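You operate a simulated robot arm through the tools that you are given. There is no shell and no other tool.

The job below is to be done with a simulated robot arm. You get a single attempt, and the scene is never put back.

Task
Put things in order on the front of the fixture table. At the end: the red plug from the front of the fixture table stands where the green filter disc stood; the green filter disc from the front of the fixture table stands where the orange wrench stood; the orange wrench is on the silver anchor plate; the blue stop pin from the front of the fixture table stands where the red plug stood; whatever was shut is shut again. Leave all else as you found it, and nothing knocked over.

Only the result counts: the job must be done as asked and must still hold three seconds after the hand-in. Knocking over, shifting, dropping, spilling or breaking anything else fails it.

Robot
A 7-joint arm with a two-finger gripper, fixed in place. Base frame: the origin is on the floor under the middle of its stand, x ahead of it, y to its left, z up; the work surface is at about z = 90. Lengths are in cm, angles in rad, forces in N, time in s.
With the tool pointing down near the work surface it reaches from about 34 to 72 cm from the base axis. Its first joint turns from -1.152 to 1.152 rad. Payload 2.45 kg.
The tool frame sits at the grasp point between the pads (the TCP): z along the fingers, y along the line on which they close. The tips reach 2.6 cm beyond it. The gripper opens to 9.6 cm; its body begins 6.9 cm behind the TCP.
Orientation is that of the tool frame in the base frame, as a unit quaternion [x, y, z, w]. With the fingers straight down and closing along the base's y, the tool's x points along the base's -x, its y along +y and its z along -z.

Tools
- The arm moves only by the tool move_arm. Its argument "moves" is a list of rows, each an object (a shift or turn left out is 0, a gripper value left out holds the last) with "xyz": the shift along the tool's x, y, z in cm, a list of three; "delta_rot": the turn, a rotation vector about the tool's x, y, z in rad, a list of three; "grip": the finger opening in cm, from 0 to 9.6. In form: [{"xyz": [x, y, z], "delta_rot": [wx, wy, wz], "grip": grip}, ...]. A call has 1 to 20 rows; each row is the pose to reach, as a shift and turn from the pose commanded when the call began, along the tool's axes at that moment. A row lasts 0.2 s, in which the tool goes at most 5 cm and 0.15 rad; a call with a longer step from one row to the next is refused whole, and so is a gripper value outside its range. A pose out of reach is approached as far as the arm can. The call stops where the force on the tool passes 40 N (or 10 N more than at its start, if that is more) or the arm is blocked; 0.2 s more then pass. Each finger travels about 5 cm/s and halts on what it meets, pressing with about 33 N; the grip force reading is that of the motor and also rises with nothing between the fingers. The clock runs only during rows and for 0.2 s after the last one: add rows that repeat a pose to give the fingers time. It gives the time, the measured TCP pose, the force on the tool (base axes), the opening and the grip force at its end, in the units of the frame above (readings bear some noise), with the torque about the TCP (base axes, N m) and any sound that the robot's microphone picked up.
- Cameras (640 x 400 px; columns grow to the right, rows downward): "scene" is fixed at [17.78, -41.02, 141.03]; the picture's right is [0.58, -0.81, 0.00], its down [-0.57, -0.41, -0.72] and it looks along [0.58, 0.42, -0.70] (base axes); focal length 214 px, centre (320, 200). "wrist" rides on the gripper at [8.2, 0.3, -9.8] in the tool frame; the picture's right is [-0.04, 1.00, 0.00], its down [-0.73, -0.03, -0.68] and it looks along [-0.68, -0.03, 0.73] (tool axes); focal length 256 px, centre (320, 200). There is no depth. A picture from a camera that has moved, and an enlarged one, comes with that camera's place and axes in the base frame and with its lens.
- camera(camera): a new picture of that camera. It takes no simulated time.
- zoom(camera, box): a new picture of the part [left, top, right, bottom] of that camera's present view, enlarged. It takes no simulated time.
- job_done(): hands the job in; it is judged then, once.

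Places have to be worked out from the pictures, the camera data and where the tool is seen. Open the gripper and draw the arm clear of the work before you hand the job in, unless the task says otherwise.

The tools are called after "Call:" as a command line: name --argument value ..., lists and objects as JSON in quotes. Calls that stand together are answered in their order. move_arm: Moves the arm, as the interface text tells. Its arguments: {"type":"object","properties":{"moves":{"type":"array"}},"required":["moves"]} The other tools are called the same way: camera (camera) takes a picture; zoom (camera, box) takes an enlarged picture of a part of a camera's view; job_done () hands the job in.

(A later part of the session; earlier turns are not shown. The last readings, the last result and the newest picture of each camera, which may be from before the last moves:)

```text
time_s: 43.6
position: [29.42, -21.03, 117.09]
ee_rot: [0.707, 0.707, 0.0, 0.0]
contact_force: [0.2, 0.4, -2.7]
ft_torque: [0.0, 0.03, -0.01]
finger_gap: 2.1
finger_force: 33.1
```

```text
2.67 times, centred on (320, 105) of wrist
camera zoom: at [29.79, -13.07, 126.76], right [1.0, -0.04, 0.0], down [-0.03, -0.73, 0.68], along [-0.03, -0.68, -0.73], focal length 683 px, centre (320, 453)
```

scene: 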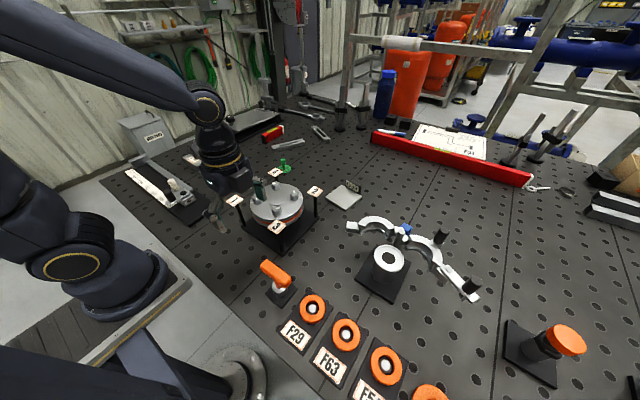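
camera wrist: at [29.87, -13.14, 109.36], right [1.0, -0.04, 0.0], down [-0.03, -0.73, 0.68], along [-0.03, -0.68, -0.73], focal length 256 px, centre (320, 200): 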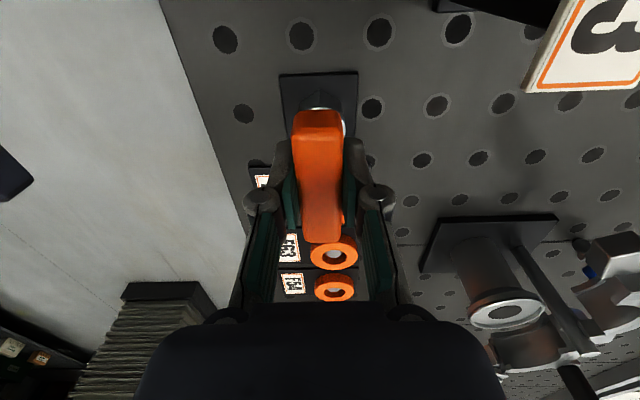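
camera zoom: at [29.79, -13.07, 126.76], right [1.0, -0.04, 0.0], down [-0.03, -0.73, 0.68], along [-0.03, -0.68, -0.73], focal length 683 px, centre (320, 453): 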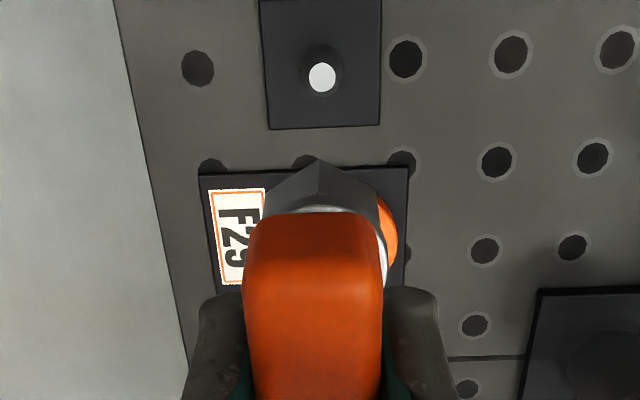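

The peg stays on its base at about (29.5, -21.5). I carry the wrench at height over to above the anchor plate, about (64.6, -16.6).

Call:
move_arm --moves '[{"xyz": [0.5, 3, 0]}, {"xyz": [1, 7, 0]}, {"xyz": [1.5, 11, 0]}, {"xyz": [2, 15, 0]}, {"xyz": [2.5, 19, 0]}, {"xyz": [3, 23, 0]}, {"xyz": [3.5, 27, 0]}, {"xyz": [4, 31, 0]}, {"xyz": [4.4, 34, 0]}, {"xyz": [4.4, 35.2, 0]}, {"xyz": [4.4, 35.2, 0]}, {"xyz": [4.4, 35.2, 0]}]'

Call:
camera --camera "wrist"

Call:
camera --camera "scene"

Call:
zoom --camera "scene" --box '[310, 130, 390, 220]'

```text
time_s: 46.2
position: [64.54, -16.98, 117.09]
ee_rot: [0.707, 0.707, 0.0, 0.0]
contact_force: [-0.3, 0.4, -1.9]
ft_torque: [0.03, 0.0, 0.03]
finger_gap: 2.04
finger_force: 32.8
```

```text
taken
camera wrist: at [65.0, -8.85, 126.93], right [1.0, -0.04, 0.0], down [-0.03, -0.73, 0.68], along [-0.03, -0.68, -0.73], focal length 256 px, centre (320, 200)
```

wrist: 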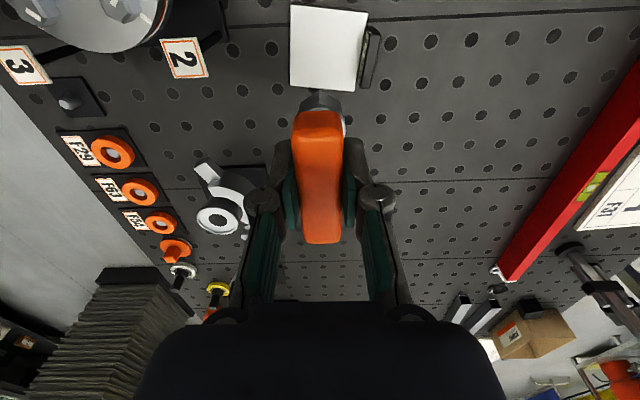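

```text
taken
```

scene: 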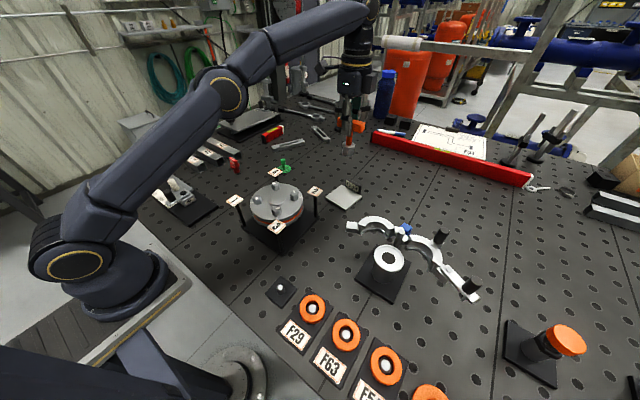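

```text
4.44 times, centred on (350, 175) of scene
camera zoom: at [17.78, -41.02, 141.02], right [0.58, -0.81, 0.0], down [-0.57, -0.41, -0.72], along [0.58, 0.42, -0.7], focal length 953 px, centre (187, 311)
```

zoom: 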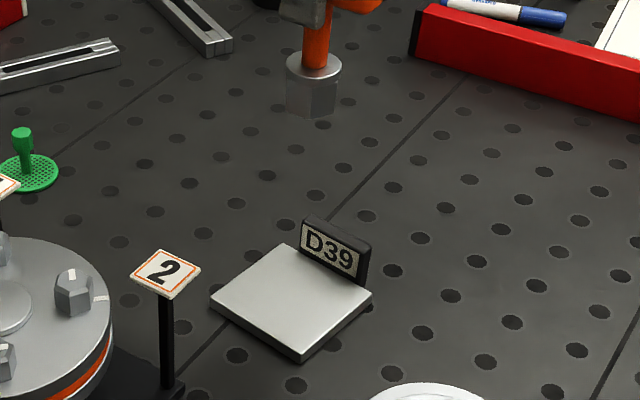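

The wrench hangs above the plate, whose centre I put at about (65.1, -16.9). I come down to about 3 cm above it.

Call:
move_arm --moves '[{"xyz": [0, 0.5, 3]}, {"xyz": [0, 0.5, 7]}, {"xyz": [0, 0.5, 10.5]}, {"xyz": [0, 0.5, 13]}, {"xyz": [0, 0.5, 14]}, {"xyz": [0, 0.5, 14]}]'

Call:
zoom --camera "scene" --box '[310, 140, 380, 220]'

Call:
camera --camera "wrist"

```text
time_s: 47.6
position: [65.09, -16.89, 103.08]
ee_rot: [0.707, 0.707, 0.0, -0.001]
contact_force: [0.7, 0.3, -2.1]
ft_torque: [0.02, 0.01, -0.02]
finger_gap: 2.09
finger_force: 33.5
```

```text
5.00 times, centred on (345, 180) of scene
camera zoom: at [17.78, -41.02, 141.02], right [0.58, -0.81, 0.0], down [-0.57, -0.41, -0.72], along [0.58, 0.42, -0.7], focal length 1072 px, centre (195, 300)
```

zoom: 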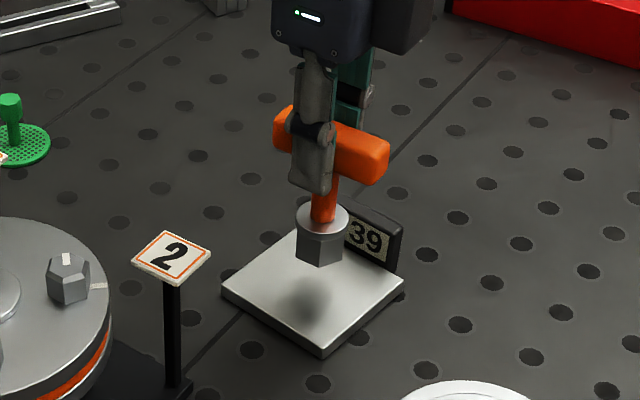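

```text
taken
camera wrist: at [65.53, -8.88, 112.84], right [1.0, -0.04, 0.0], down [-0.03, -0.73, 0.68], along [-0.03, -0.68, -0.73], focal length 256 px, centre (320, 200)
```

wrist: 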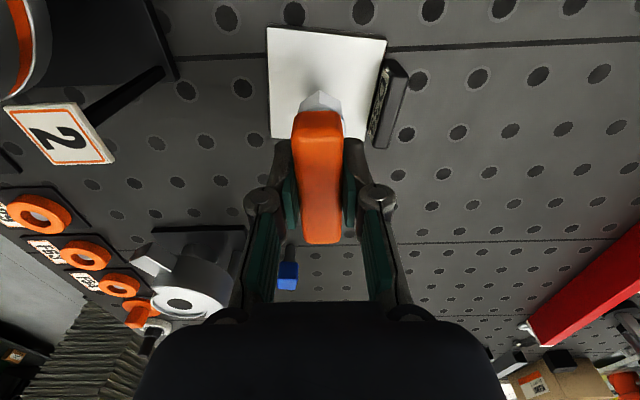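

It will land near the plate's centre. I descend to just above contact, then in fine steps while watching the force.

Call:
move_arm --moves '[{"xyz": [0, 0, 1]}, {"xyz": [0, 0, 2]}, {"xyz": [0, 0, 2.5]}, {"xyz": [0, 0, 2.8]}, {"xyz": [0, 0, 2.8]}]'

Call:
zoom --camera "scene" --box '[320, 160, 370, 215]'

```text
time_s: 48.8
position: [65.15, -16.91, 100.39]
ee_rot: [0.707, 0.707, 0.0, 0.0]
contact_force: [0.0, -0.7, -1.8]
ft_torque: [0.03, -0.01, 0.0]
finger_gap: 2.06
finger_force: 32.8
```

```text
7.27 times, centred on (345, 188) of scene
camera zoom: at [17.78, -41.02, 141.02], right [0.58, -0.81, 0.0], down [-0.57, -0.41, -0.72], along [0.58, 0.42, -0.7], focal length 1560 px, centre (138, 291)
```

zoom: 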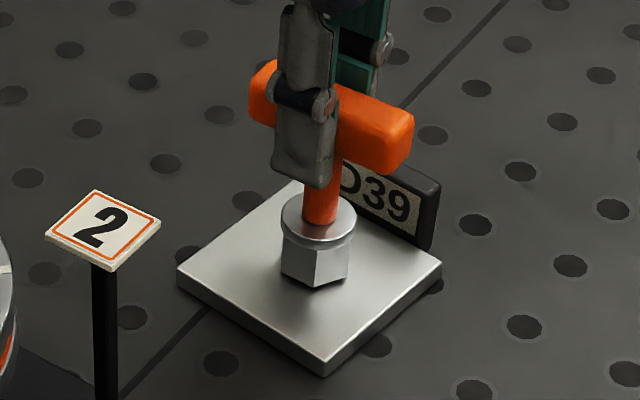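

The wrench hovers just over the plate. I go down in 0.1 cm steps.

Call:
move_arm --moves '[{"xyz": [0, 0, 0.1]}, {"xyz": [0, 0, 0.2]}, {"xyz": [0, 0, 0.3]}, {"xyz": [0, 0, 0.3]}]'

```text
time_s: 49.8
position: [65.18, -17.1, 100.23]
ee_rot: [0.707, 0.707, 0.001, 0.002]
contact_force: [-0.1, 1.1, 11.5]
ft_torque: [0.04, 0.18, 0.01]
finger_gap: 2.05
finger_force: 33.3
```

Contact at 11.5 N: the wrench rests on the plate. I ease off a little and open slowly.

Call:
move_arm --moves '[{"xyz": [0, 0, -0.08]}, {"xyz": [0, 0, -0.1]}, {"xyz": [0, 0, -0.1], "grip": 2.3}, {"xyz": [0, 0, -0.1], "grip": 2.6}, {"xyz": [0, 0, -0.1], "grip": 3.2}, {"xyz": [0, 0, -0.1], "grip": 4.0}, {"xyz": [0, 0, -0.1], "grip": 5.0}, {"xyz": [0, 0, -0.1], "grip": 5.0}]'

Call:
zoom --camera "scene" --box '[320, 150, 370, 215]'

Call:
camera --camera "wrist"

```text
time_s: 51.6
position: [65.12, -16.77, 100.07]
ee_rot: [0.707, 0.708, 0.001, -0.001]
contact_force: [-0.1, 0.3, -0.3]
ft_torque: [0.0, 0.01, -0.03]
finger_gap: 5.02
finger_force: 0.0
```

```text
6.15 times, centred on (345, 182) of scene
camera zoom: at [17.78, -41.02, 141.03], right [0.58, -0.81, 0.0], down [-0.57, -0.41, -0.72], along [0.58, 0.42, -0.7], focal length 1320 px, centre (166, 308)
```

zoom: 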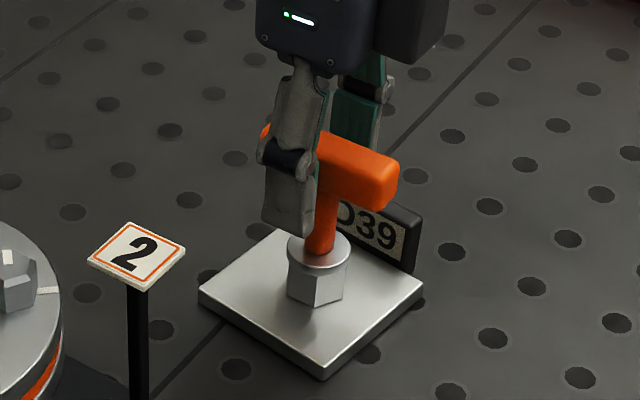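

```text
taken
camera wrist: at [65.54, -8.83, 109.89], right [1.0, -0.04, 0.0], down [-0.03, -0.73, 0.68], along [-0.03, -0.68, -0.73], focal length 256 px, centre (320, 200)
```

wrist: 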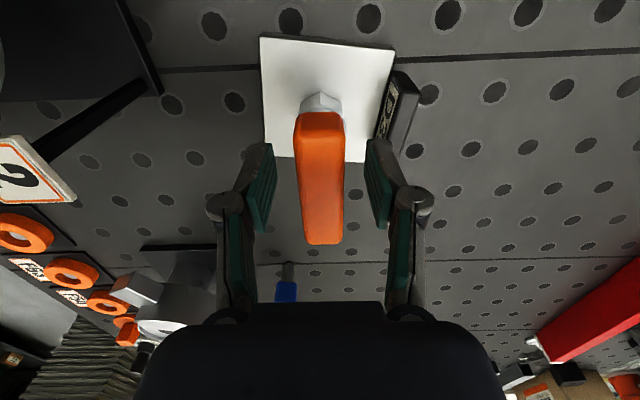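

The wrench stands upright on the plate, free of the fingers. I rise straight up and check.

Call:
move_arm --moves '[{"xyz": [0, 0, -2]}, {"xyz": [0, 0, -5]}, {"xyz": [0, 0, -9]}, {"xyz": [0, 0, -13]}, {"xyz": [0, 0, -17]}, {"xyz": [0, 0, -17]}]'

Call:
zoom --camera "scene" --box '[300, 130, 400, 220]'

Call:
zoom --camera "scene" --box '[270, 148, 300, 178]'

Call:
zoom --camera "scene" --box '[265, 275, 300, 305]'

```text
time_s: 53.0
position: [65.07, -16.71, 116.98]
ee_rot: [0.707, 0.707, -0.001, 0.0]
contact_force: [-0.8, -0.5, -0.8]
ft_torque: [-0.01, 0.03, 0.0]
finger_gap: 4.99
finger_force: 0.1
```

```text
4.44 times, centred on (350, 175) of scene
camera zoom: at [17.78, -41.02, 141.03], right [0.58, -0.81, 0.0], down [-0.57, -0.41, -0.72], along [0.58, 0.42, -0.7], focal length 953 px, centre (187, 311)
```

zoom: 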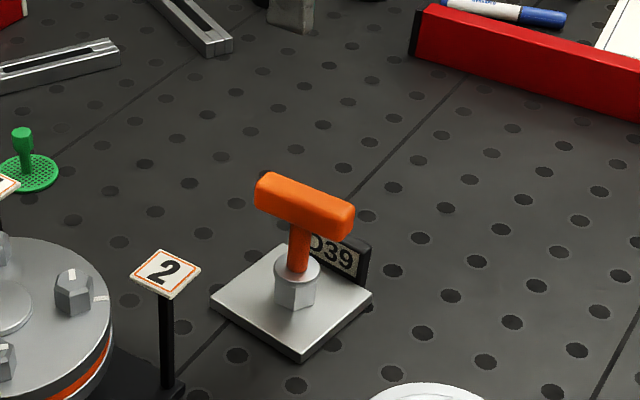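

```text
13.33 times, centred on (285, 163) of scene
camera zoom: at [17.78, -41.02, 141.03], right [0.58, -0.81, 0.0], down [-0.57, -0.41, -0.72], along [0.58, 0.42, -0.7], focal length 2860 px, centre (787, 693)
```

zoom: 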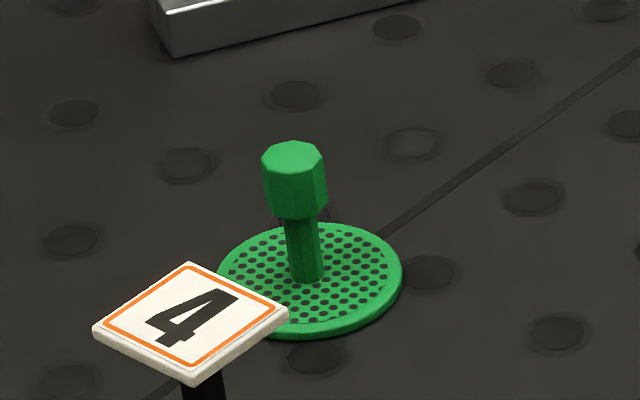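

```text
13.33 times, centred on (282, 290) of scene
camera zoom: at [17.78, -41.02, 141.03], right [0.58, -0.81, 0.0], down [-0.57, -0.41, -0.72], along [0.58, 0.42, -0.7], focal length 2860 px, centre (820, -1000)
```

zoom: 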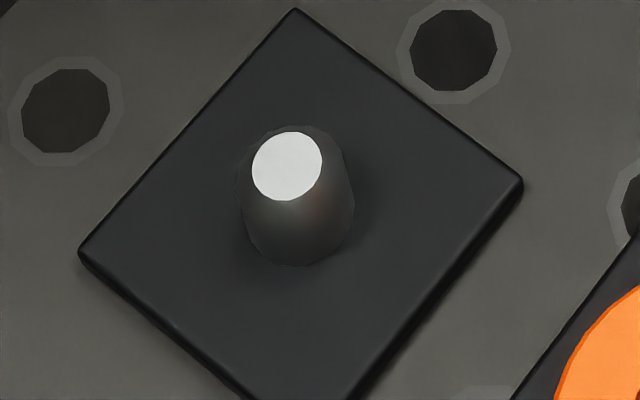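

The wrench stands on the plate. Next is the green disc at about (66.0, 11.3), with a knob top at z ≈ 94.8. I move above it to refine its position.

Call:
move_arm --moves '[{"xyz": [3, 0.1, 0]}, {"xyz": [7, 0.2, 0]}, {"xyz": [11, 0.4, 0]}, {"xyz": [15, 0.5, 0]}, {"xyz": [19, 0.6, 0]}, {"xyz": [23, 0.8, 0]}, {"xyz": [26, 0.9, 2]}, {"xyz": [28, 0.95, 5]}, {"xyz": [28, 0.95, 8]}, {"xyz": [28, 0.95, 10]}, {"xyz": [28, 0.95, 10]}]'

Call:
camera --camera "wrist"

Call:
zoom --camera "wrist" --box '[240, 60, 400, 160]'

Call:
zoom --camera "scene" --box '[250, 120, 320, 180]'

```text
time_s: 55.4
position: [66.02, 10.92, 107.0]
ee_rot: [0.708, 0.707, 0.0, 0.001]
contact_force: [-0.7, -0.6, 0.2]
ft_torque: [0.03, 0.02, -0.04]
finger_gap: 5.02
finger_force: 0.0
```

```text
taken
camera wrist: at [66.4, 18.98, 116.8], right [1.0, -0.04, 0.0], down [-0.03, -0.73, 0.68], along [-0.03, -0.68, -0.73], focal length 256 px, centre (320, 200)
```

wrist: 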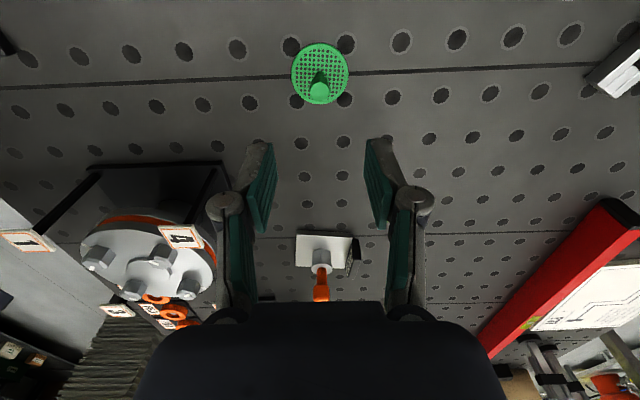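

```text
4.00 times, centred on (320, 110) of wrist
camera zoom: at [66.4, 18.98, 116.8], right [1.0, -0.04, 0.0], down [-0.03, -0.73, 0.68], along [-0.03, -0.68, -0.73], focal length 1024 px, centre (320, 560)
```

zoom: 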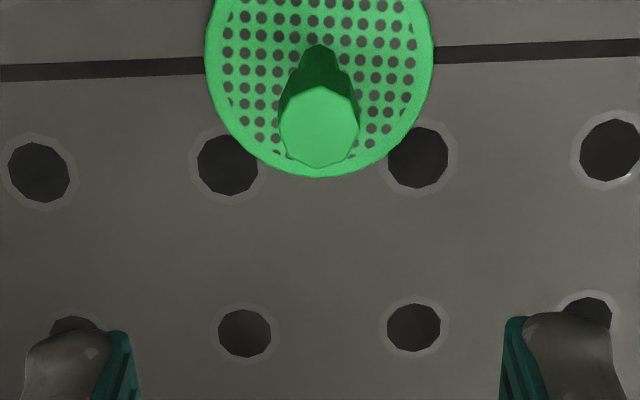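

```text
6.67 times, centred on (285, 150) of scene
camera zoom: at [17.78, -41.02, 141.03], right [0.58, -0.81, 0.0], down [-0.57, -0.41, -0.72], along [0.58, 0.42, -0.7], focal length 1430 px, centre (553, 533)
```

zoom: 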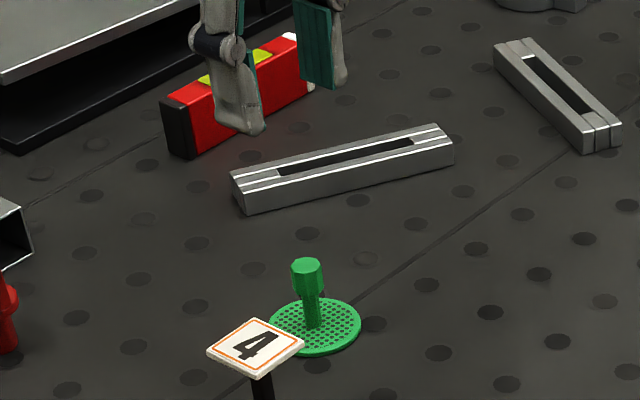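

Knob centre comes out at (66.0, 11.0) and the disc centre at (66.0, 11.1), midway between four table holes (5 cm grid). I descend so that the pads straddle the knob.

Call:
move_arm --moves '[{"xyz": [0.15, -0.03, 3]}, {"xyz": [0.15, -0.03, 6]}, {"xyz": [0.15, -0.03, 9]}, {"xyz": [0.15, -0.03, 11]}, {"xyz": [0.15, -0.03, 12.6]}, {"xyz": [0.15, -0.03, 12.6]}]'

Call:
camera --camera "wrist"

Call:
zoom --camera "scene" --box '[260, 140, 310, 180]'

```text
time_s: 56.8
position: [66.22, 11.18, 94.5]
ee_rot: [0.707, 0.707, 0.0, 0.0]
contact_force: [0.4, -0.4, 0.1]
ft_torque: [-0.01, 0.03, 0.03]
finger_gap: 5.0
finger_force: 0.0
```

```text
taken
camera wrist: at [66.43, 19.28, 104.33], right [1.0, -0.04, 0.0], down [-0.03, -0.73, 0.68], along [-0.03, -0.68, -0.73], focal length 256 px, centre (320, 200)
```

wrist: 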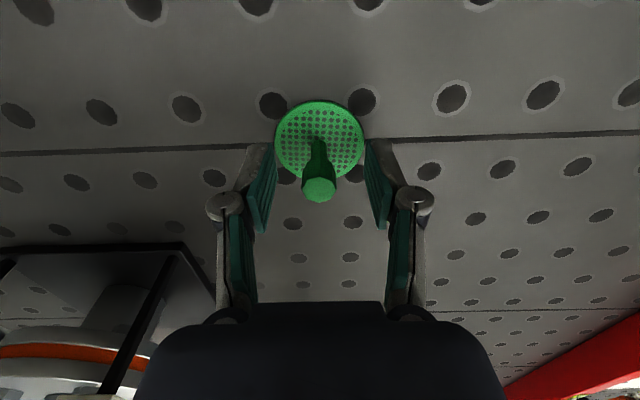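

```text
10.00 times, centred on (285, 160) of scene
camera zoom: at [17.78, -41.02, 141.03], right [0.58, -0.81, 0.0], down [-0.57, -0.41, -0.72], along [0.58, 0.42, -0.7], focal length 2145 px, centre (670, 600)
```

zoom: 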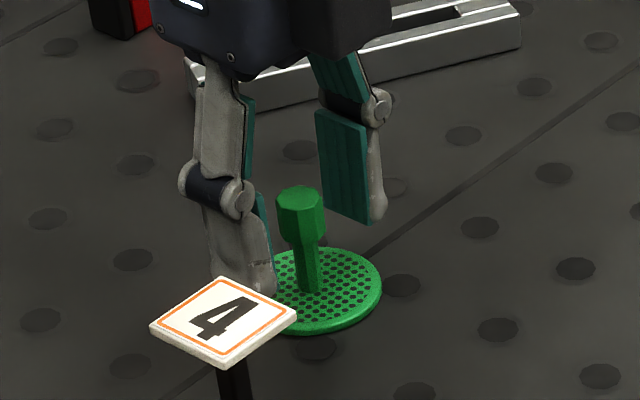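

The knob sits right at the grasp point. I close on it.

Call:
move_arm --moves '[{"xyz": [0, 0, 0.2], "grip": 4}, {"xyz": [0, 0, 0.3], "grip": 3}, {"xyz": [0, 0, 0.3], "grip": 2.2}, {"xyz": [0, 0, 0.3], "grip": 1.5}, {"xyz": [0, 0, 0.3], "grip": 1.2}, {"xyz": [0, 0, 0.3], "grip": 1.2}, {"xyz": [0, 0, 0.3], "grip": 1.2}]'

Call:
camera --camera "wrist"

Call:
zoom --camera "scene" --box '[260, 140, 310, 180]'

```text
time_s: 58.4
position: [65.96, 11.22, 94.29]
ee_rot: [0.707, 0.707, 0.0, 0.0]
contact_force: [-0.7, 0.6, -0.3]
ft_torque: [-0.02, -0.02, -0.01]
finger_gap: 1.51
finger_force: 33.1
```

```text
taken
camera wrist: at [66.39, 19.27, 104.0], right [1.0, -0.04, 0.0], down [-0.03, -0.73, 0.68], along [-0.03, -0.68, -0.73], focal length 256 px, centre (320, 200)
```

wrist: 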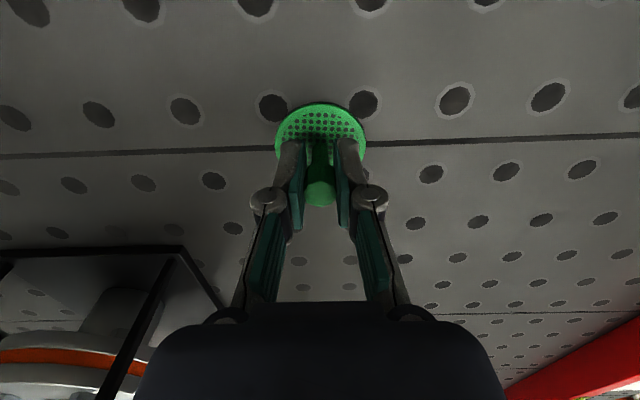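

```text
10.00 times, centred on (285, 160) of scene
camera zoom: at [17.78, -41.02, 141.03], right [0.58, -0.81, 0.0], down [-0.57, -0.41, -0.72], along [0.58, 0.42, -0.7], focal length 2145 px, centre (670, 600)
```

zoom: 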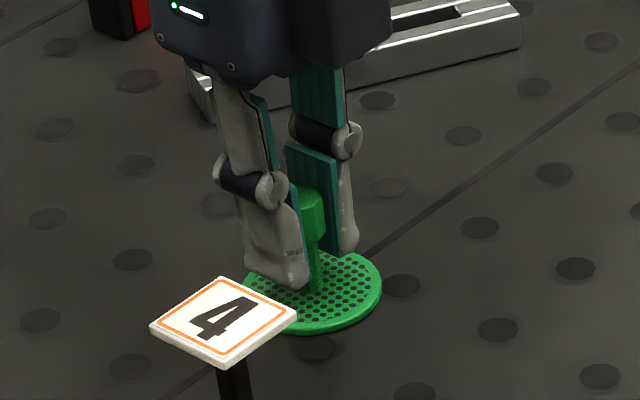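

Gripped (1.51 cm, 33 N). I lift slowly and check that the disc stays level.

Call:
move_arm --moves '[{"xyz": [0, 0, -0.5]}, {"xyz": [0, 0, -1.5]}, {"xyz": [0, 0, -4]}, {"xyz": [0, 0, -8]}, {"xyz": [0, 0, -12]}, {"xyz": [0, 0, -16]}, {"xyz": [0, 0, -20]}, {"xyz": [0, 0, -20]}]'

Call:
zoom --camera "wrist" --box '[240, 80, 400, 240]'

Call:
zoom --camera "scene" --box '[250, 100, 330, 180]'

```text
time_s: 60.2
position: [66.13, 11.06, 114.0]
ee_rot: [0.707, 0.707, 0.0, -0.001]
contact_force: [-0.1, -0.2, 0.5]
ft_torque: [0.0, 0.0, -0.02]
finger_gap: 1.5
finger_force: 32.7
```

```text
2.50 times, centred on (320, 160) of wrist
camera zoom: at [66.45, 19.16, 123.92], right [1.0, -0.04, 0.0], down [-0.03, -0.73, 0.68], along [-0.03, -0.68, -0.73], focal length 640 px, centre (320, 300)
```

zoom: 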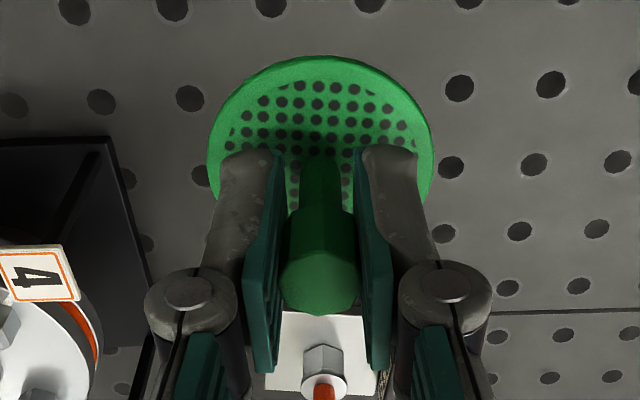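

```text
5.00 times, centred on (290, 140) of scene
camera zoom: at [17.78, -41.02, 141.03], right [0.58, -0.81, 0.0], down [-0.57, -0.41, -0.72], along [0.58, 0.42, -0.7], focal length 1072 px, centre (470, 500)
```

zoom: 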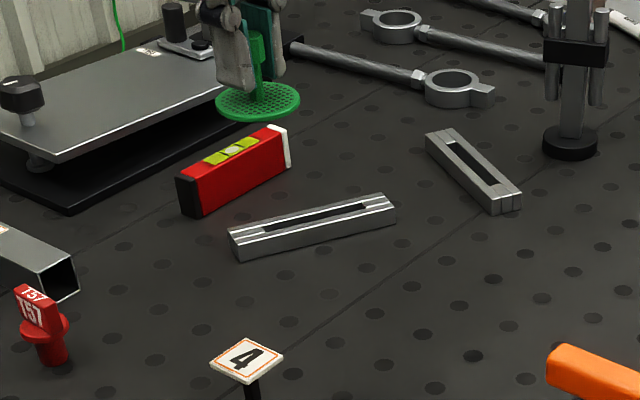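

The disc hangs level and is very light. I carry it over at height to above the peg at about (29.6, -21.5).

Call:
move_arm --moves '[{"xyz": [-2, -2.2, -1]}, {"xyz": [-4.5, -5, -1]}, {"xyz": [-7.5, -8.4, -1]}, {"xyz": [-10.5, -11.8, -1]}, {"xyz": [-13.5, -15.2, -1]}, {"xyz": [-16.5, -18.5, -1]}, {"xyz": [-19.5, -21.9, -1]}, {"xyz": [-22.5, -25.3, -1]}, {"xyz": [-25.5, -28.6, -1]}, {"xyz": [-28.5, -32, -1]}, {"xyz": [-31, -34.8, -1]}, {"xyz": [-32.5, -36.5, -1]}, {"xyz": [-32.5, -36.5, 2]}, {"xyz": [-32.5, -36.5, 5]}, {"xyz": [-32.5, -36.5, 5]}]'

Call:
zoom --camera "wrist" --box '[220, 40, 420, 240]'

Call:
zoom --camera "scene" --box '[240, 220, 320, 310]'

```text
time_s: 63.4
position: [29.3, -21.35, 109.2]
ee_rot: [0.707, 0.707, 0.0, 0.0]
contact_force: [0.4, 0.2, -0.4]
ft_torque: [0.0, 0.03, 0.01]
finger_gap: 1.5
finger_force: 33.1
```

```text
2.00 times, centred on (320, 140) of wrist
camera zoom: at [29.7, -13.27, 118.99], right [1.0, -0.04, 0.0], down [-0.03, -0.73, 0.68], along [-0.03, -0.68, -0.73], focal length 512 px, centre (320, 320)
```

zoom: 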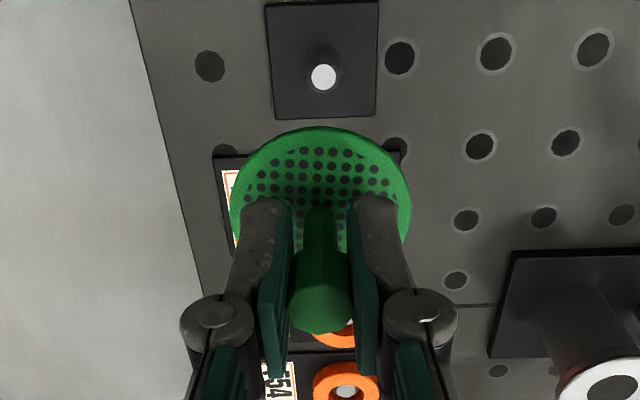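

```text
4.44 times, centred on (280, 265) of scene
camera zoom: at [17.78, -41.02, 141.03], right [0.58, -0.81, 0.0], down [-0.57, -0.41, -0.72], along [0.58, 0.42, -0.7], focal length 953 px, centre (498, -89)
```

zoom: 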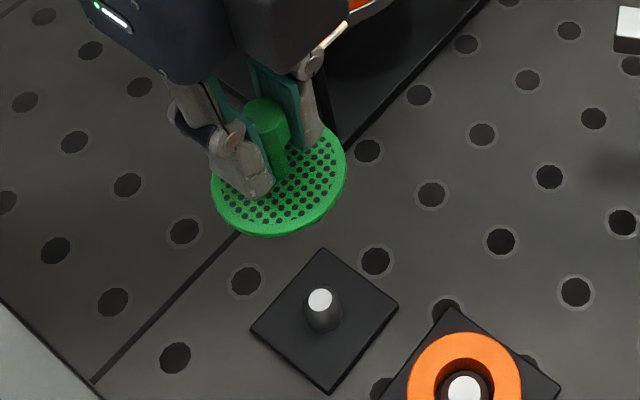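

The peg is within about 0.1 cm of being under the TCP. I lower to about 2 cm above the peg tip and check alignment again.

Call:
move_arm --moves '[{"xyz": [-0.05, 0.05, 3]}, {"xyz": [-0.05, 0.05, 6]}, {"xyz": [-0.05, 0.05, 8.5]}, {"xyz": [-0.05, 0.05, 9.7]}, {"xyz": [-0.05, 0.05, 9.7]}]'

Call:
zoom --camera "wrist" --box '[220, 40, 420, 240]'

Call:
zoom --camera "scene" --box '[250, 240, 310, 310]'

```text
time_s: 64.6
position: [29.58, -21.36, 99.46]
ee_rot: [0.707, 0.707, 0.0, 0.0]
contact_force: [1.7, -0.8, -0.3]
ft_torque: [0.03, 0.02, 0.01]
finger_gap: 1.51
finger_force: 33.1
```

```text
2.00 times, centred on (320, 140) of wrist
camera zoom: at [30.01, -13.33, 109.28], right [1.0, -0.04, 0.0], down [-0.03, -0.73, 0.68], along [-0.03, -0.68, -0.73], focal length 512 px, centre (320, 320)
```

zoom: 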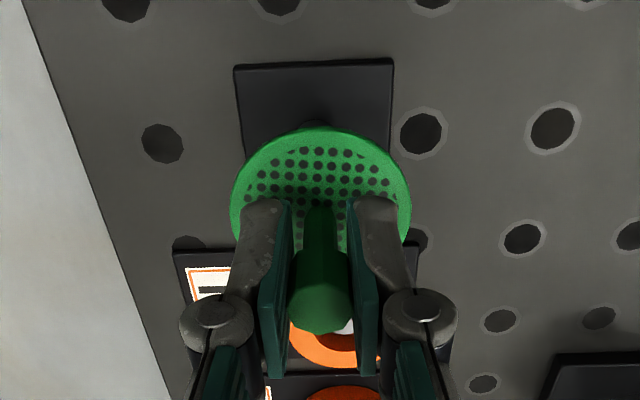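

```text
5.71 times, centred on (280, 275) of scene
camera zoom: at [17.78, -41.02, 141.03], right [0.58, -0.81, 0.0], down [-0.57, -0.41, -0.72], along [0.58, 0.42, -0.7], focal length 1226 px, centre (549, -229)
```

zoom: 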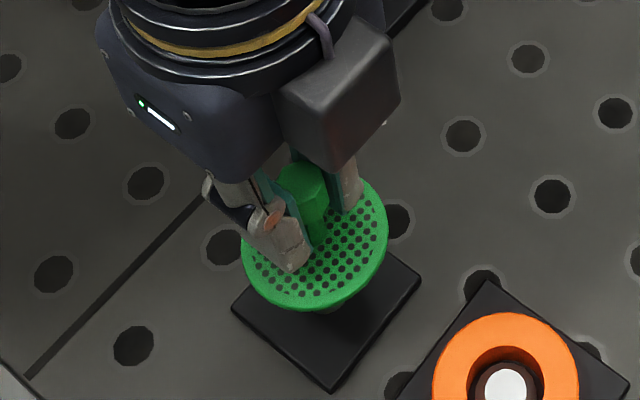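

Comparing both cameras, the arm settled about 0.23 cm too far in +x relative to the peg. I correct this and come down close to the peg tip.

Call:
move_arm --moves '[{"xyz": [0.07, -0.23, 0]}, {"xyz": [0.07, -0.23, 0.6]}, {"xyz": [0.07, -0.23, 1.2]}, {"xyz": [0.07, -0.23, 1.2]}, {"xyz": [0.07, -0.23, 1.2]}]'

Call:
zoom --camera "wrist" --box '[220, 40, 420, 240]'

Call:
zoom --camera "scene" --box '[260, 265, 300, 305]'

```text
time_s: 65.8
position: [29.24, -21.21, 98.36]
ee_rot: [0.707, 0.707, 0.001, 0.0]
contact_force: [-0.3, -0.2, -0.5]
ft_torque: [0.01, -0.01, 0.03]
finger_gap: 1.51
finger_force: 32.8
```

```text
2.00 times, centred on (320, 140) of wrist
camera zoom: at [29.69, -13.14, 108.09], right [1.0, -0.04, 0.0], down [-0.03, -0.73, 0.68], along [-0.03, -0.68, -0.73], focal length 512 px, centre (320, 320)
```

zoom: 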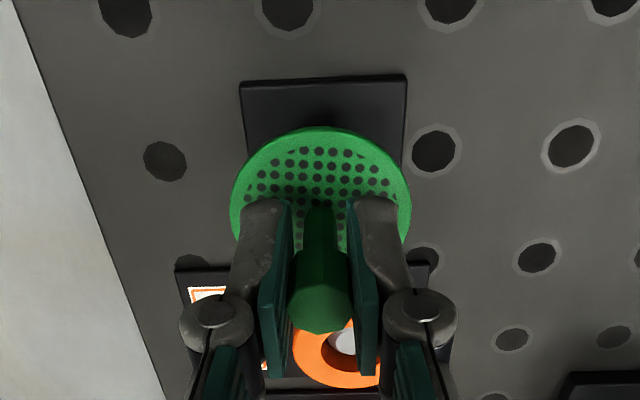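

```text
10.00 times, centred on (280, 285) of scene
camera zoom: at [17.78, -41.02, 141.03], right [0.58, -0.81, 0.0], down [-0.57, -0.41, -0.72], along [0.58, 0.42, -0.7], focal length 2145 px, centre (720, -650)
```

zoom: 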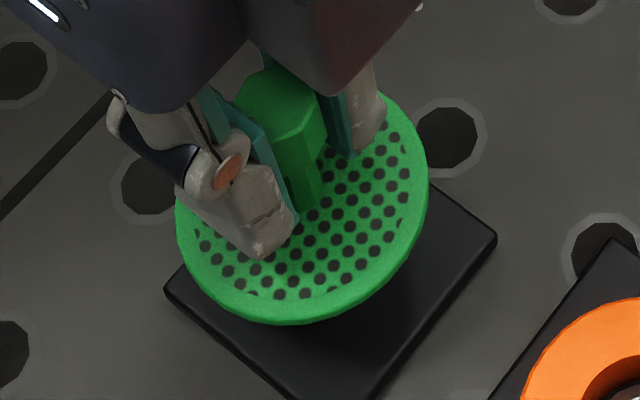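

Now within about 0.1 cm. I lower gently toward contact, expected near TCP z ≈ 97.4.

Call:
move_arm --moves '[{"xyz": [0.03, 0.07, 0.2]}, {"xyz": [0.03, 0.07, 0.4]}, {"xyz": [0.03, 0.07, 0.6]}, {"xyz": [0.03, 0.07, 0.7]}, {"xyz": [0.03, 0.07, 0.7]}]'

Call:
zoom --camera "scene" --box '[260, 265, 300, 305]'

```text
time_s: 67.0
position: [29.32, -21.12, 97.61]
ee_rot: [0.706, 0.708, 0.0, 0.0]
contact_force: [-0.3, 0.8, -0.3]
ft_torque: [-0.01, -0.01, 0.01]
finger_gap: 1.52
finger_force: 33.4
```

```text
10.00 times, centred on (280, 285) of scene
camera zoom: at [17.78, -41.02, 141.03], right [0.58, -0.81, 0.0], down [-0.57, -0.41, -0.72], along [0.58, 0.42, -0.7], focal length 2145 px, centre (720, -650)
```

zoom: 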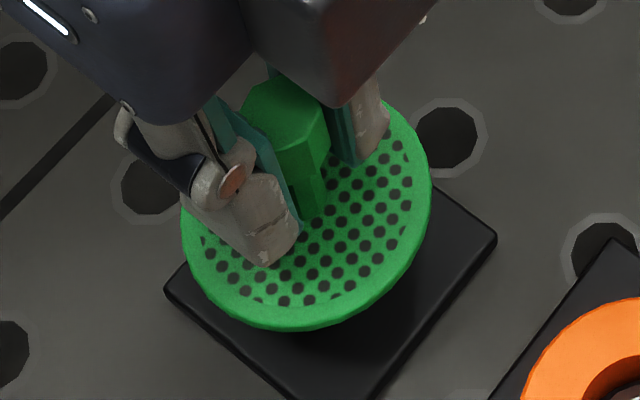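

By the scene camera the disc centre is about 0.2 cm too far in +y relative to the peg tip. I correct by -0.17 in y and lower to contact.

Call:
move_arm --moves '[{"xyz": [-0.17, 0.03, 0]}, {"xyz": [-0.17, 0.03, 0.1]}, {"xyz": [-0.17, 0.03, 0.2]}, {"xyz": [-0.17, 0.03, 0.3]}, {"xyz": [-0.17, 0.03, 0.3]}]'

Call:
zoom --camera "scene" --box '[260, 265, 300, 305]'

Call:
zoom --camera "wrist" --box '[220, 40, 420, 240]'

```text
time_s: 68.2
position: [29.56, -21.31, 97.24]
ee_rot: [0.707, 0.707, 0.0, 0.0]
contact_force: [0.2, -0.4, -0.3]
ft_torque: [0.02, 0.04, 0.01]
finger_gap: 1.5
finger_force: 33.0
```

```text
10.00 times, centred on (280, 285) of scene
camera zoom: at [17.78, -41.02, 141.03], right [0.58, -0.81, 0.0], down [-0.57, -0.41, -0.72], along [0.58, 0.42, -0.7], focal length 2145 px, centre (720, -650)
```

zoom: 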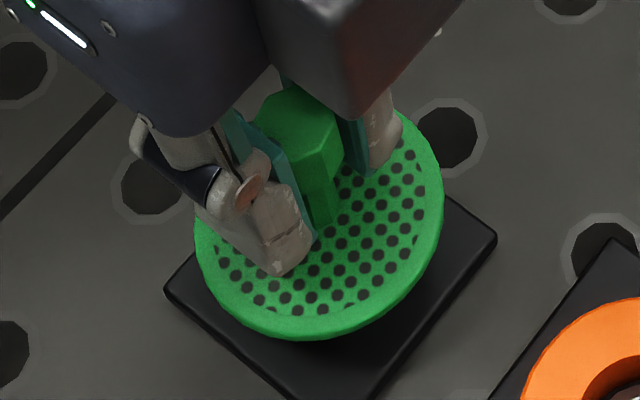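

```text
2.00 times, centred on (320, 140) of wrist
camera zoom: at [29.88, -13.3, 107.06], right [1.0, -0.04, 0.0], down [-0.03, -0.73, 0.68], along [-0.03, -0.68, -0.73], focal length 512 px, centre (320, 320)
```

zoom: 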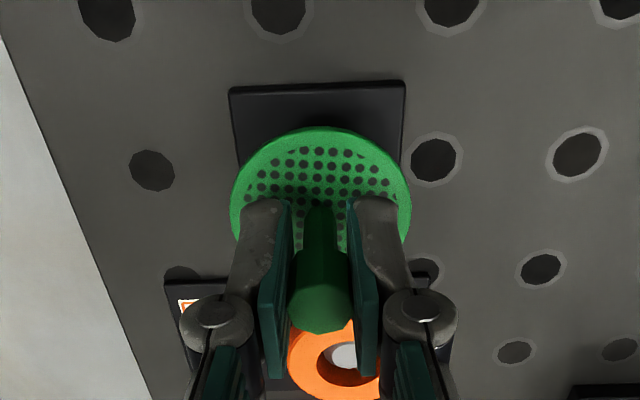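

Alignment is within about 0.1 cm and there is no contact yet. I nudge slightly and continue down in small steps.

Call:
move_arm --moves '[{"xyz": [0.08, -0.04, 0.1]}, {"xyz": [0.08, -0.04, 0.2]}, {"xyz": [0.08, -0.04, 0.3]}, {"xyz": [0.08, -0.04, 0.3]}]'

Call:
zoom --camera "scene" --box '[260, 265, 300, 305]'

```text
time_s: 69.2
position: [29.43, -21.2, 97.03]
ee_rot: [0.708, 0.707, 0.001, 0.001]
contact_force: [0.7, -0.2, -0.1]
ft_torque: [0.0, 0.02, 0.01]
finger_gap: 1.51
finger_force: 33.0
```

```text
10.00 times, centred on (280, 285) of scene
camera zoom: at [17.78, -41.02, 141.03], right [0.58, -0.81, 0.0], down [-0.57, -0.41, -0.72], along [0.58, 0.42, -0.7], focal length 2145 px, centre (720, -650)
```

zoom: 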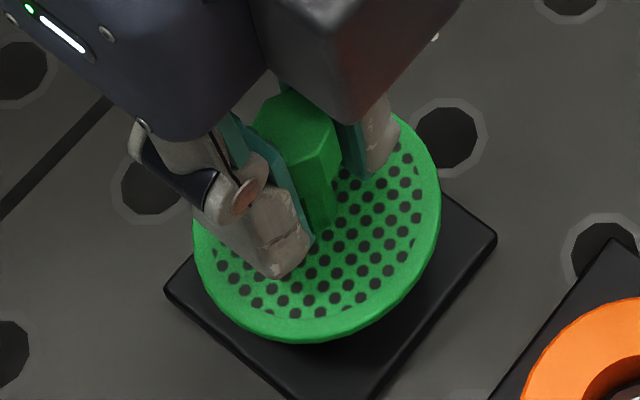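

No contact yet at 97.0, so I continue down in 0.1 cm steps.

Call:
move_arm --moves '[{"xyz": [0, 0, 0.1]}, {"xyz": [0, 0, 0.2]}, {"xyz": [0, 0, 0.3]}, {"xyz": [0, 0, 0.3]}]'

```text
time_s: 70.2
position: [29.47, -21.27, 96.69]
ee_rot: [0.707, 0.707, 0.0, 0.0]
contact_force: [0.3, 0.1, -0.8]
ft_torque: [0.03, 0.0, -0.02]
finger_gap: 1.52
finger_force: 33.1
```

Still free at 96.7. I keep lowering in small steps, watching for contact.

Call:
move_arm --moves '[{"xyz": [0, 0, 0.1]}, {"xyz": [0, 0, 0.2]}, {"xyz": [0, 0, 0.3]}, {"xyz": [0, 0, 0.3]}]'

Call:
zoom --camera "scene" --box '[260, 265, 300, 305]'

Call:
camera --camera "wrist"

```text
time_s: 71.2
position: [29.45, -21.3, 96.47]
ee_rot: [0.707, 0.707, 0.0, 0.001]
contact_force: [0.5, 3.7, 31.4]
ft_torque: [0.09, -0.03, 0.02]
finger_gap: 1.5
finger_force: 32.6
```

```text
10.00 times, centred on (280, 285) of scene
camera zoom: at [17.75, -40.99, 141.04], right [0.58, -0.81, 0.0], down [-0.57, -0.41, -0.72], along [0.58, 0.42, -0.7], focal length 2145 px, centre (720, -650)
```

zoom: 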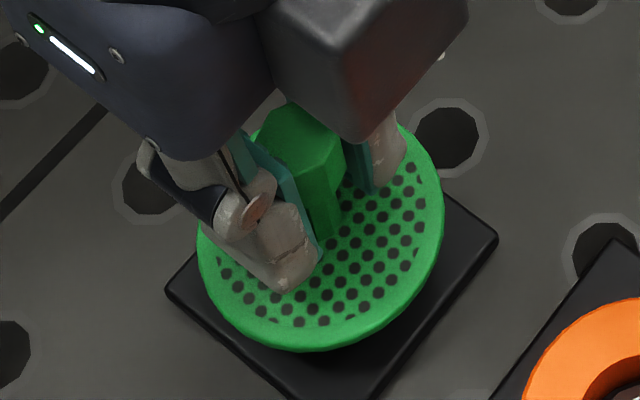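

```text
taken
camera wrist: at [29.81, -13.29, 106.25], right [1.0, -0.04, 0.0], down [-0.03, -0.73, 0.68], along [-0.03, -0.68, -0.73], focal length 256 px, centre (320, 200)
```

wrist: 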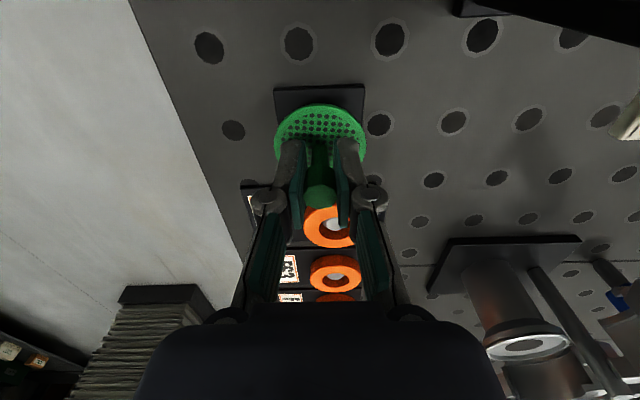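

Contact at TCP z ≈ 96.5 (31 N): the disc's flat underside meets the flat peg top. The torque hints that the peg is about 0.2 cm toward -y, so I ease up, shift by that, and touch down again lightly.

Call:
move_arm --moves '[{"xyz": [0, 0, -0.3]}, {"xyz": [0, 0, -0.5]}, {"xyz": [-0.15, 0, -0.5]}, {"xyz": [-0.15, 0, -0.5]}]'

Call:
zoom --camera "scene" --box '[260, 265, 300, 305]'

Call:
zoom --camera "wrist" --box '[220, 40, 420, 240]'

```text
time_s: 72.2
position: [29.38, -21.6, 96.97]
ee_rot: [0.708, 0.706, 0.001, 0.0]
contact_force: [-0.3, -0.8, -0.2]
ft_torque: [0.0, 0.03, -0.02]
finger_gap: 1.49
finger_force: 32.8
```

```text
10.00 times, centred on (280, 285) of scene
camera zoom: at [17.78, -41.02, 141.03], right [0.58, -0.81, 0.0], down [-0.57, -0.41, -0.72], along [0.58, 0.42, -0.7], focal length 2145 px, centre (720, -650)
```

zoom: 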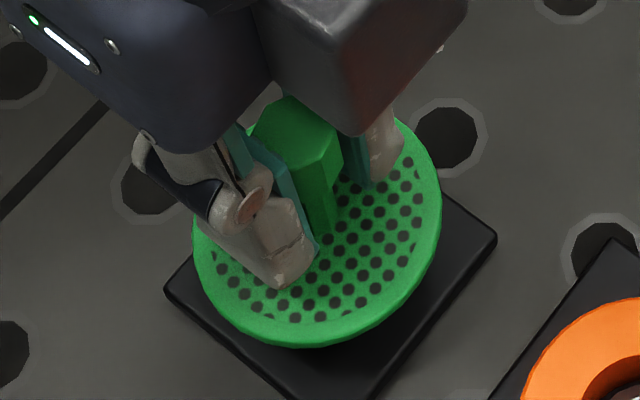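

```text
2.00 times, centred on (320, 140) of wrist
camera zoom: at [29.78, -13.39, 106.72], right [1.0, -0.04, 0.0], down [-0.03, -0.73, 0.68], along [-0.03, -0.68, -0.73], focal length 512 px, centre (320, 320)
```

zoom: 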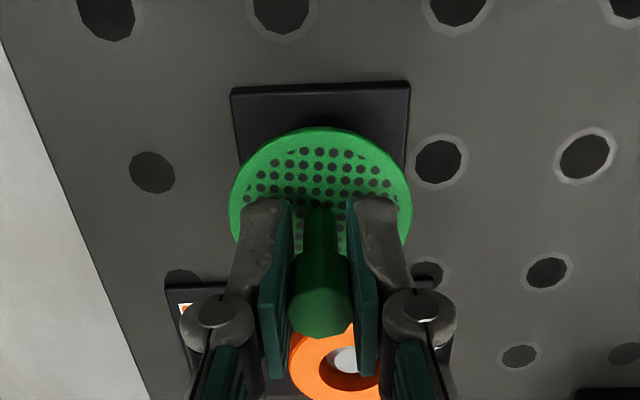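

I double-check the alignment with a tighter scene zoom before lowering.

Call:
zoom --camera "scene" --box '[264, 272, 296, 302]'

Call:
zoom --camera "wrist" --box '[260, 70, 380, 145]'

```text
13.33 times, centred on (280, 287) of scene
camera zoom: at [17.78, -41.02, 141.03], right [0.58, -0.81, 0.0], down [-0.57, -0.41, -0.72], along [0.58, 0.42, -0.7], focal length 2860 px, centre (853, -960)
```

zoom: 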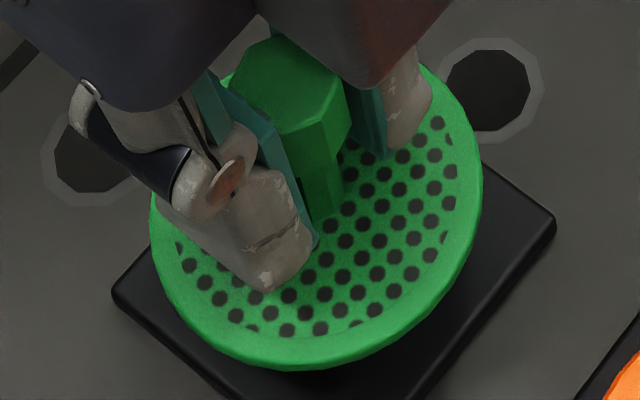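

```text
5.33 times, centred on (320, 108) of wrist
camera zoom: at [29.78, -13.39, 106.72], right [1.0, -0.04, 0.0], down [-0.03, -0.73, 0.68], along [-0.03, -0.68, -0.73], focal length 1365 px, centre (320, 693)
```

zoom: 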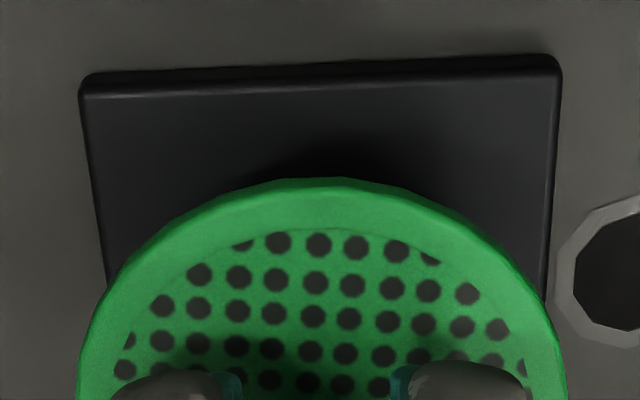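

The refined estimate is that the disc is about 0.15 cm off toward -y and 0.1 cm toward -x. I correct and lower to light contact.

Call:
move_arm --moves '[{"xyz": [0.13, 0.1, 0]}, {"xyz": [0.13, 0.1, 0]}, {"xyz": [0.13, 0.1, 0.2]}, {"xyz": [0.13, 0.1, 0.3]}, {"xyz": [0.13, 0.1, 0.4]}, {"xyz": [0.13, 0.1, 0.4]}]'

Call:
zoom --camera "scene" --box '[264, 272, 296, 302]'

```text
time_s: 73.6
position: [29.5, -21.42, 96.49]
ee_rot: [0.707, 0.707, 0.0, 0.0]
contact_force: [-0.5, 0.2, 4.4]
ft_torque: [-0.01, 0.07, -0.03]
finger_gap: 1.48
finger_force: 32.9
```

```text
13.33 times, centred on (280, 287) of scene
camera zoom: at [17.77, -41.02, 141.03], right [0.58, -0.81, 0.0], down [-0.57, -0.41, -0.72], along [0.58, 0.42, -0.7], focal length 2860 px, centre (853, -960)
```

zoom: 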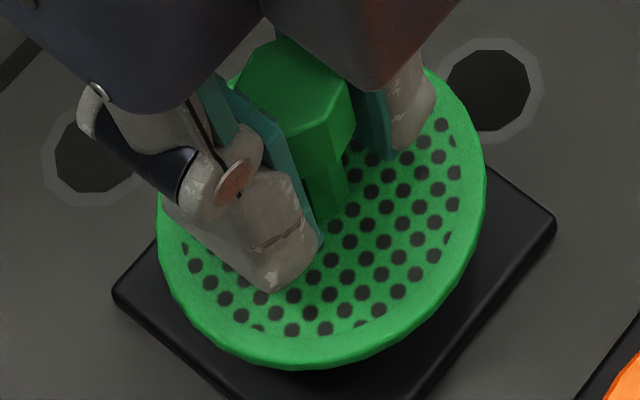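

Light contact (4.4 N), and the disc centre now coincides with the peg tip in the scene view. I open very gradually.

Call:
move_arm --moves '[{"grip": 1.55}, {"grip": 1.65}, {"grip": 1.8}, {"grip": 2.0}, {"grip": 2.4}, {"grip": 2.4}]'

Call:
zoom --camera "scene" --box '[264, 272, 296, 302]'

Call:
camera --camera "wrist"

```text
time_s: 75.0
position: [29.52, -21.35, 96.48]
ee_rot: [0.707, 0.707, 0.001, 0.0]
contact_force: [-0.3, 0.3, 0.0]
ft_torque: [0.01, -0.01, 0.04]
finger_gap: 2.39
finger_force: 0.0
```

```text
13.33 times, centred on (280, 287) of scene
camera zoom: at [17.78, -41.02, 141.03], right [0.58, -0.81, 0.0], down [-0.57, -0.41, -0.72], along [0.58, 0.42, -0.7], focal length 2860 px, centre (853, -960)
```

zoom: 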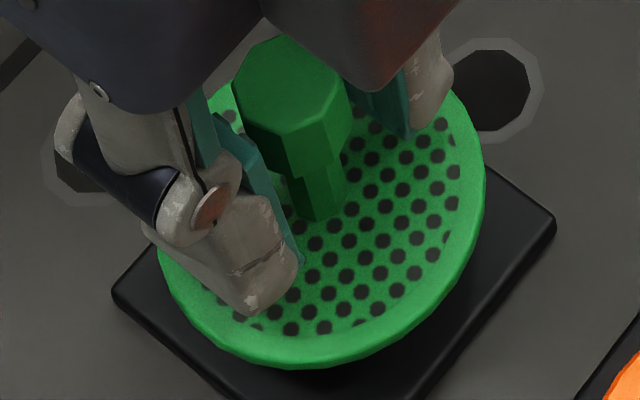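

```text
taken
camera wrist: at [29.92, -13.28, 106.29], right [1.0, -0.04, 0.0], down [-0.03, -0.73, 0.68], along [-0.03, -0.68, -0.73], focal length 256 px, centre (320, 200)
```

wrist: 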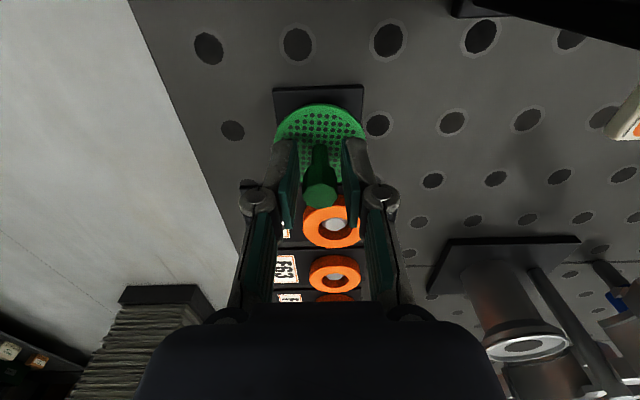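

The disc stays on the peg with the fingers off the knob. I open further and wait to see that it stays put.

Call:
move_arm --moves '[{"grip": 3.0}, {"grip": 4.0}, {"grip": 5.0}, {"grip": 5.0}, {"grip": 5.0}, {"grip": 5.0}]'

Call:
zoom --camera "scene" --box '[264, 272, 296, 302]'

```text
time_s: 76.4
position: [29.39, -21.39, 96.47]
ee_rot: [0.707, 0.707, 0.0, 0.0]
contact_force: [0.3, -0.1, 0.5]
ft_torque: [-0.04, -0.02, 0.01]
finger_gap: 4.99
finger_force: 0.0
```

```text
13.33 times, centred on (280, 287) of scene
camera zoom: at [17.78, -41.02, 141.03], right [0.58, -0.81, 0.0], down [-0.57, -0.41, -0.72], along [0.58, 0.42, -0.7], focal length 2860 px, centre (853, -960)
```

zoom: 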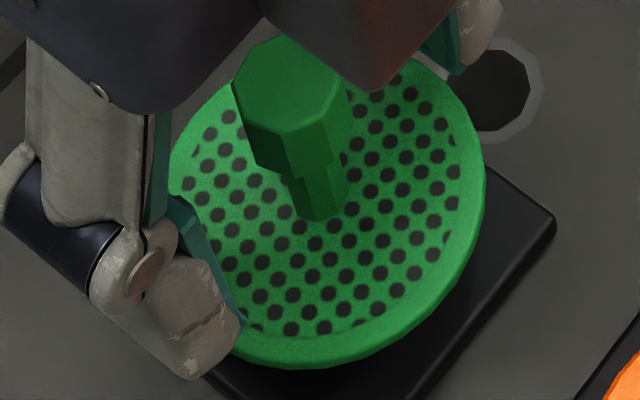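

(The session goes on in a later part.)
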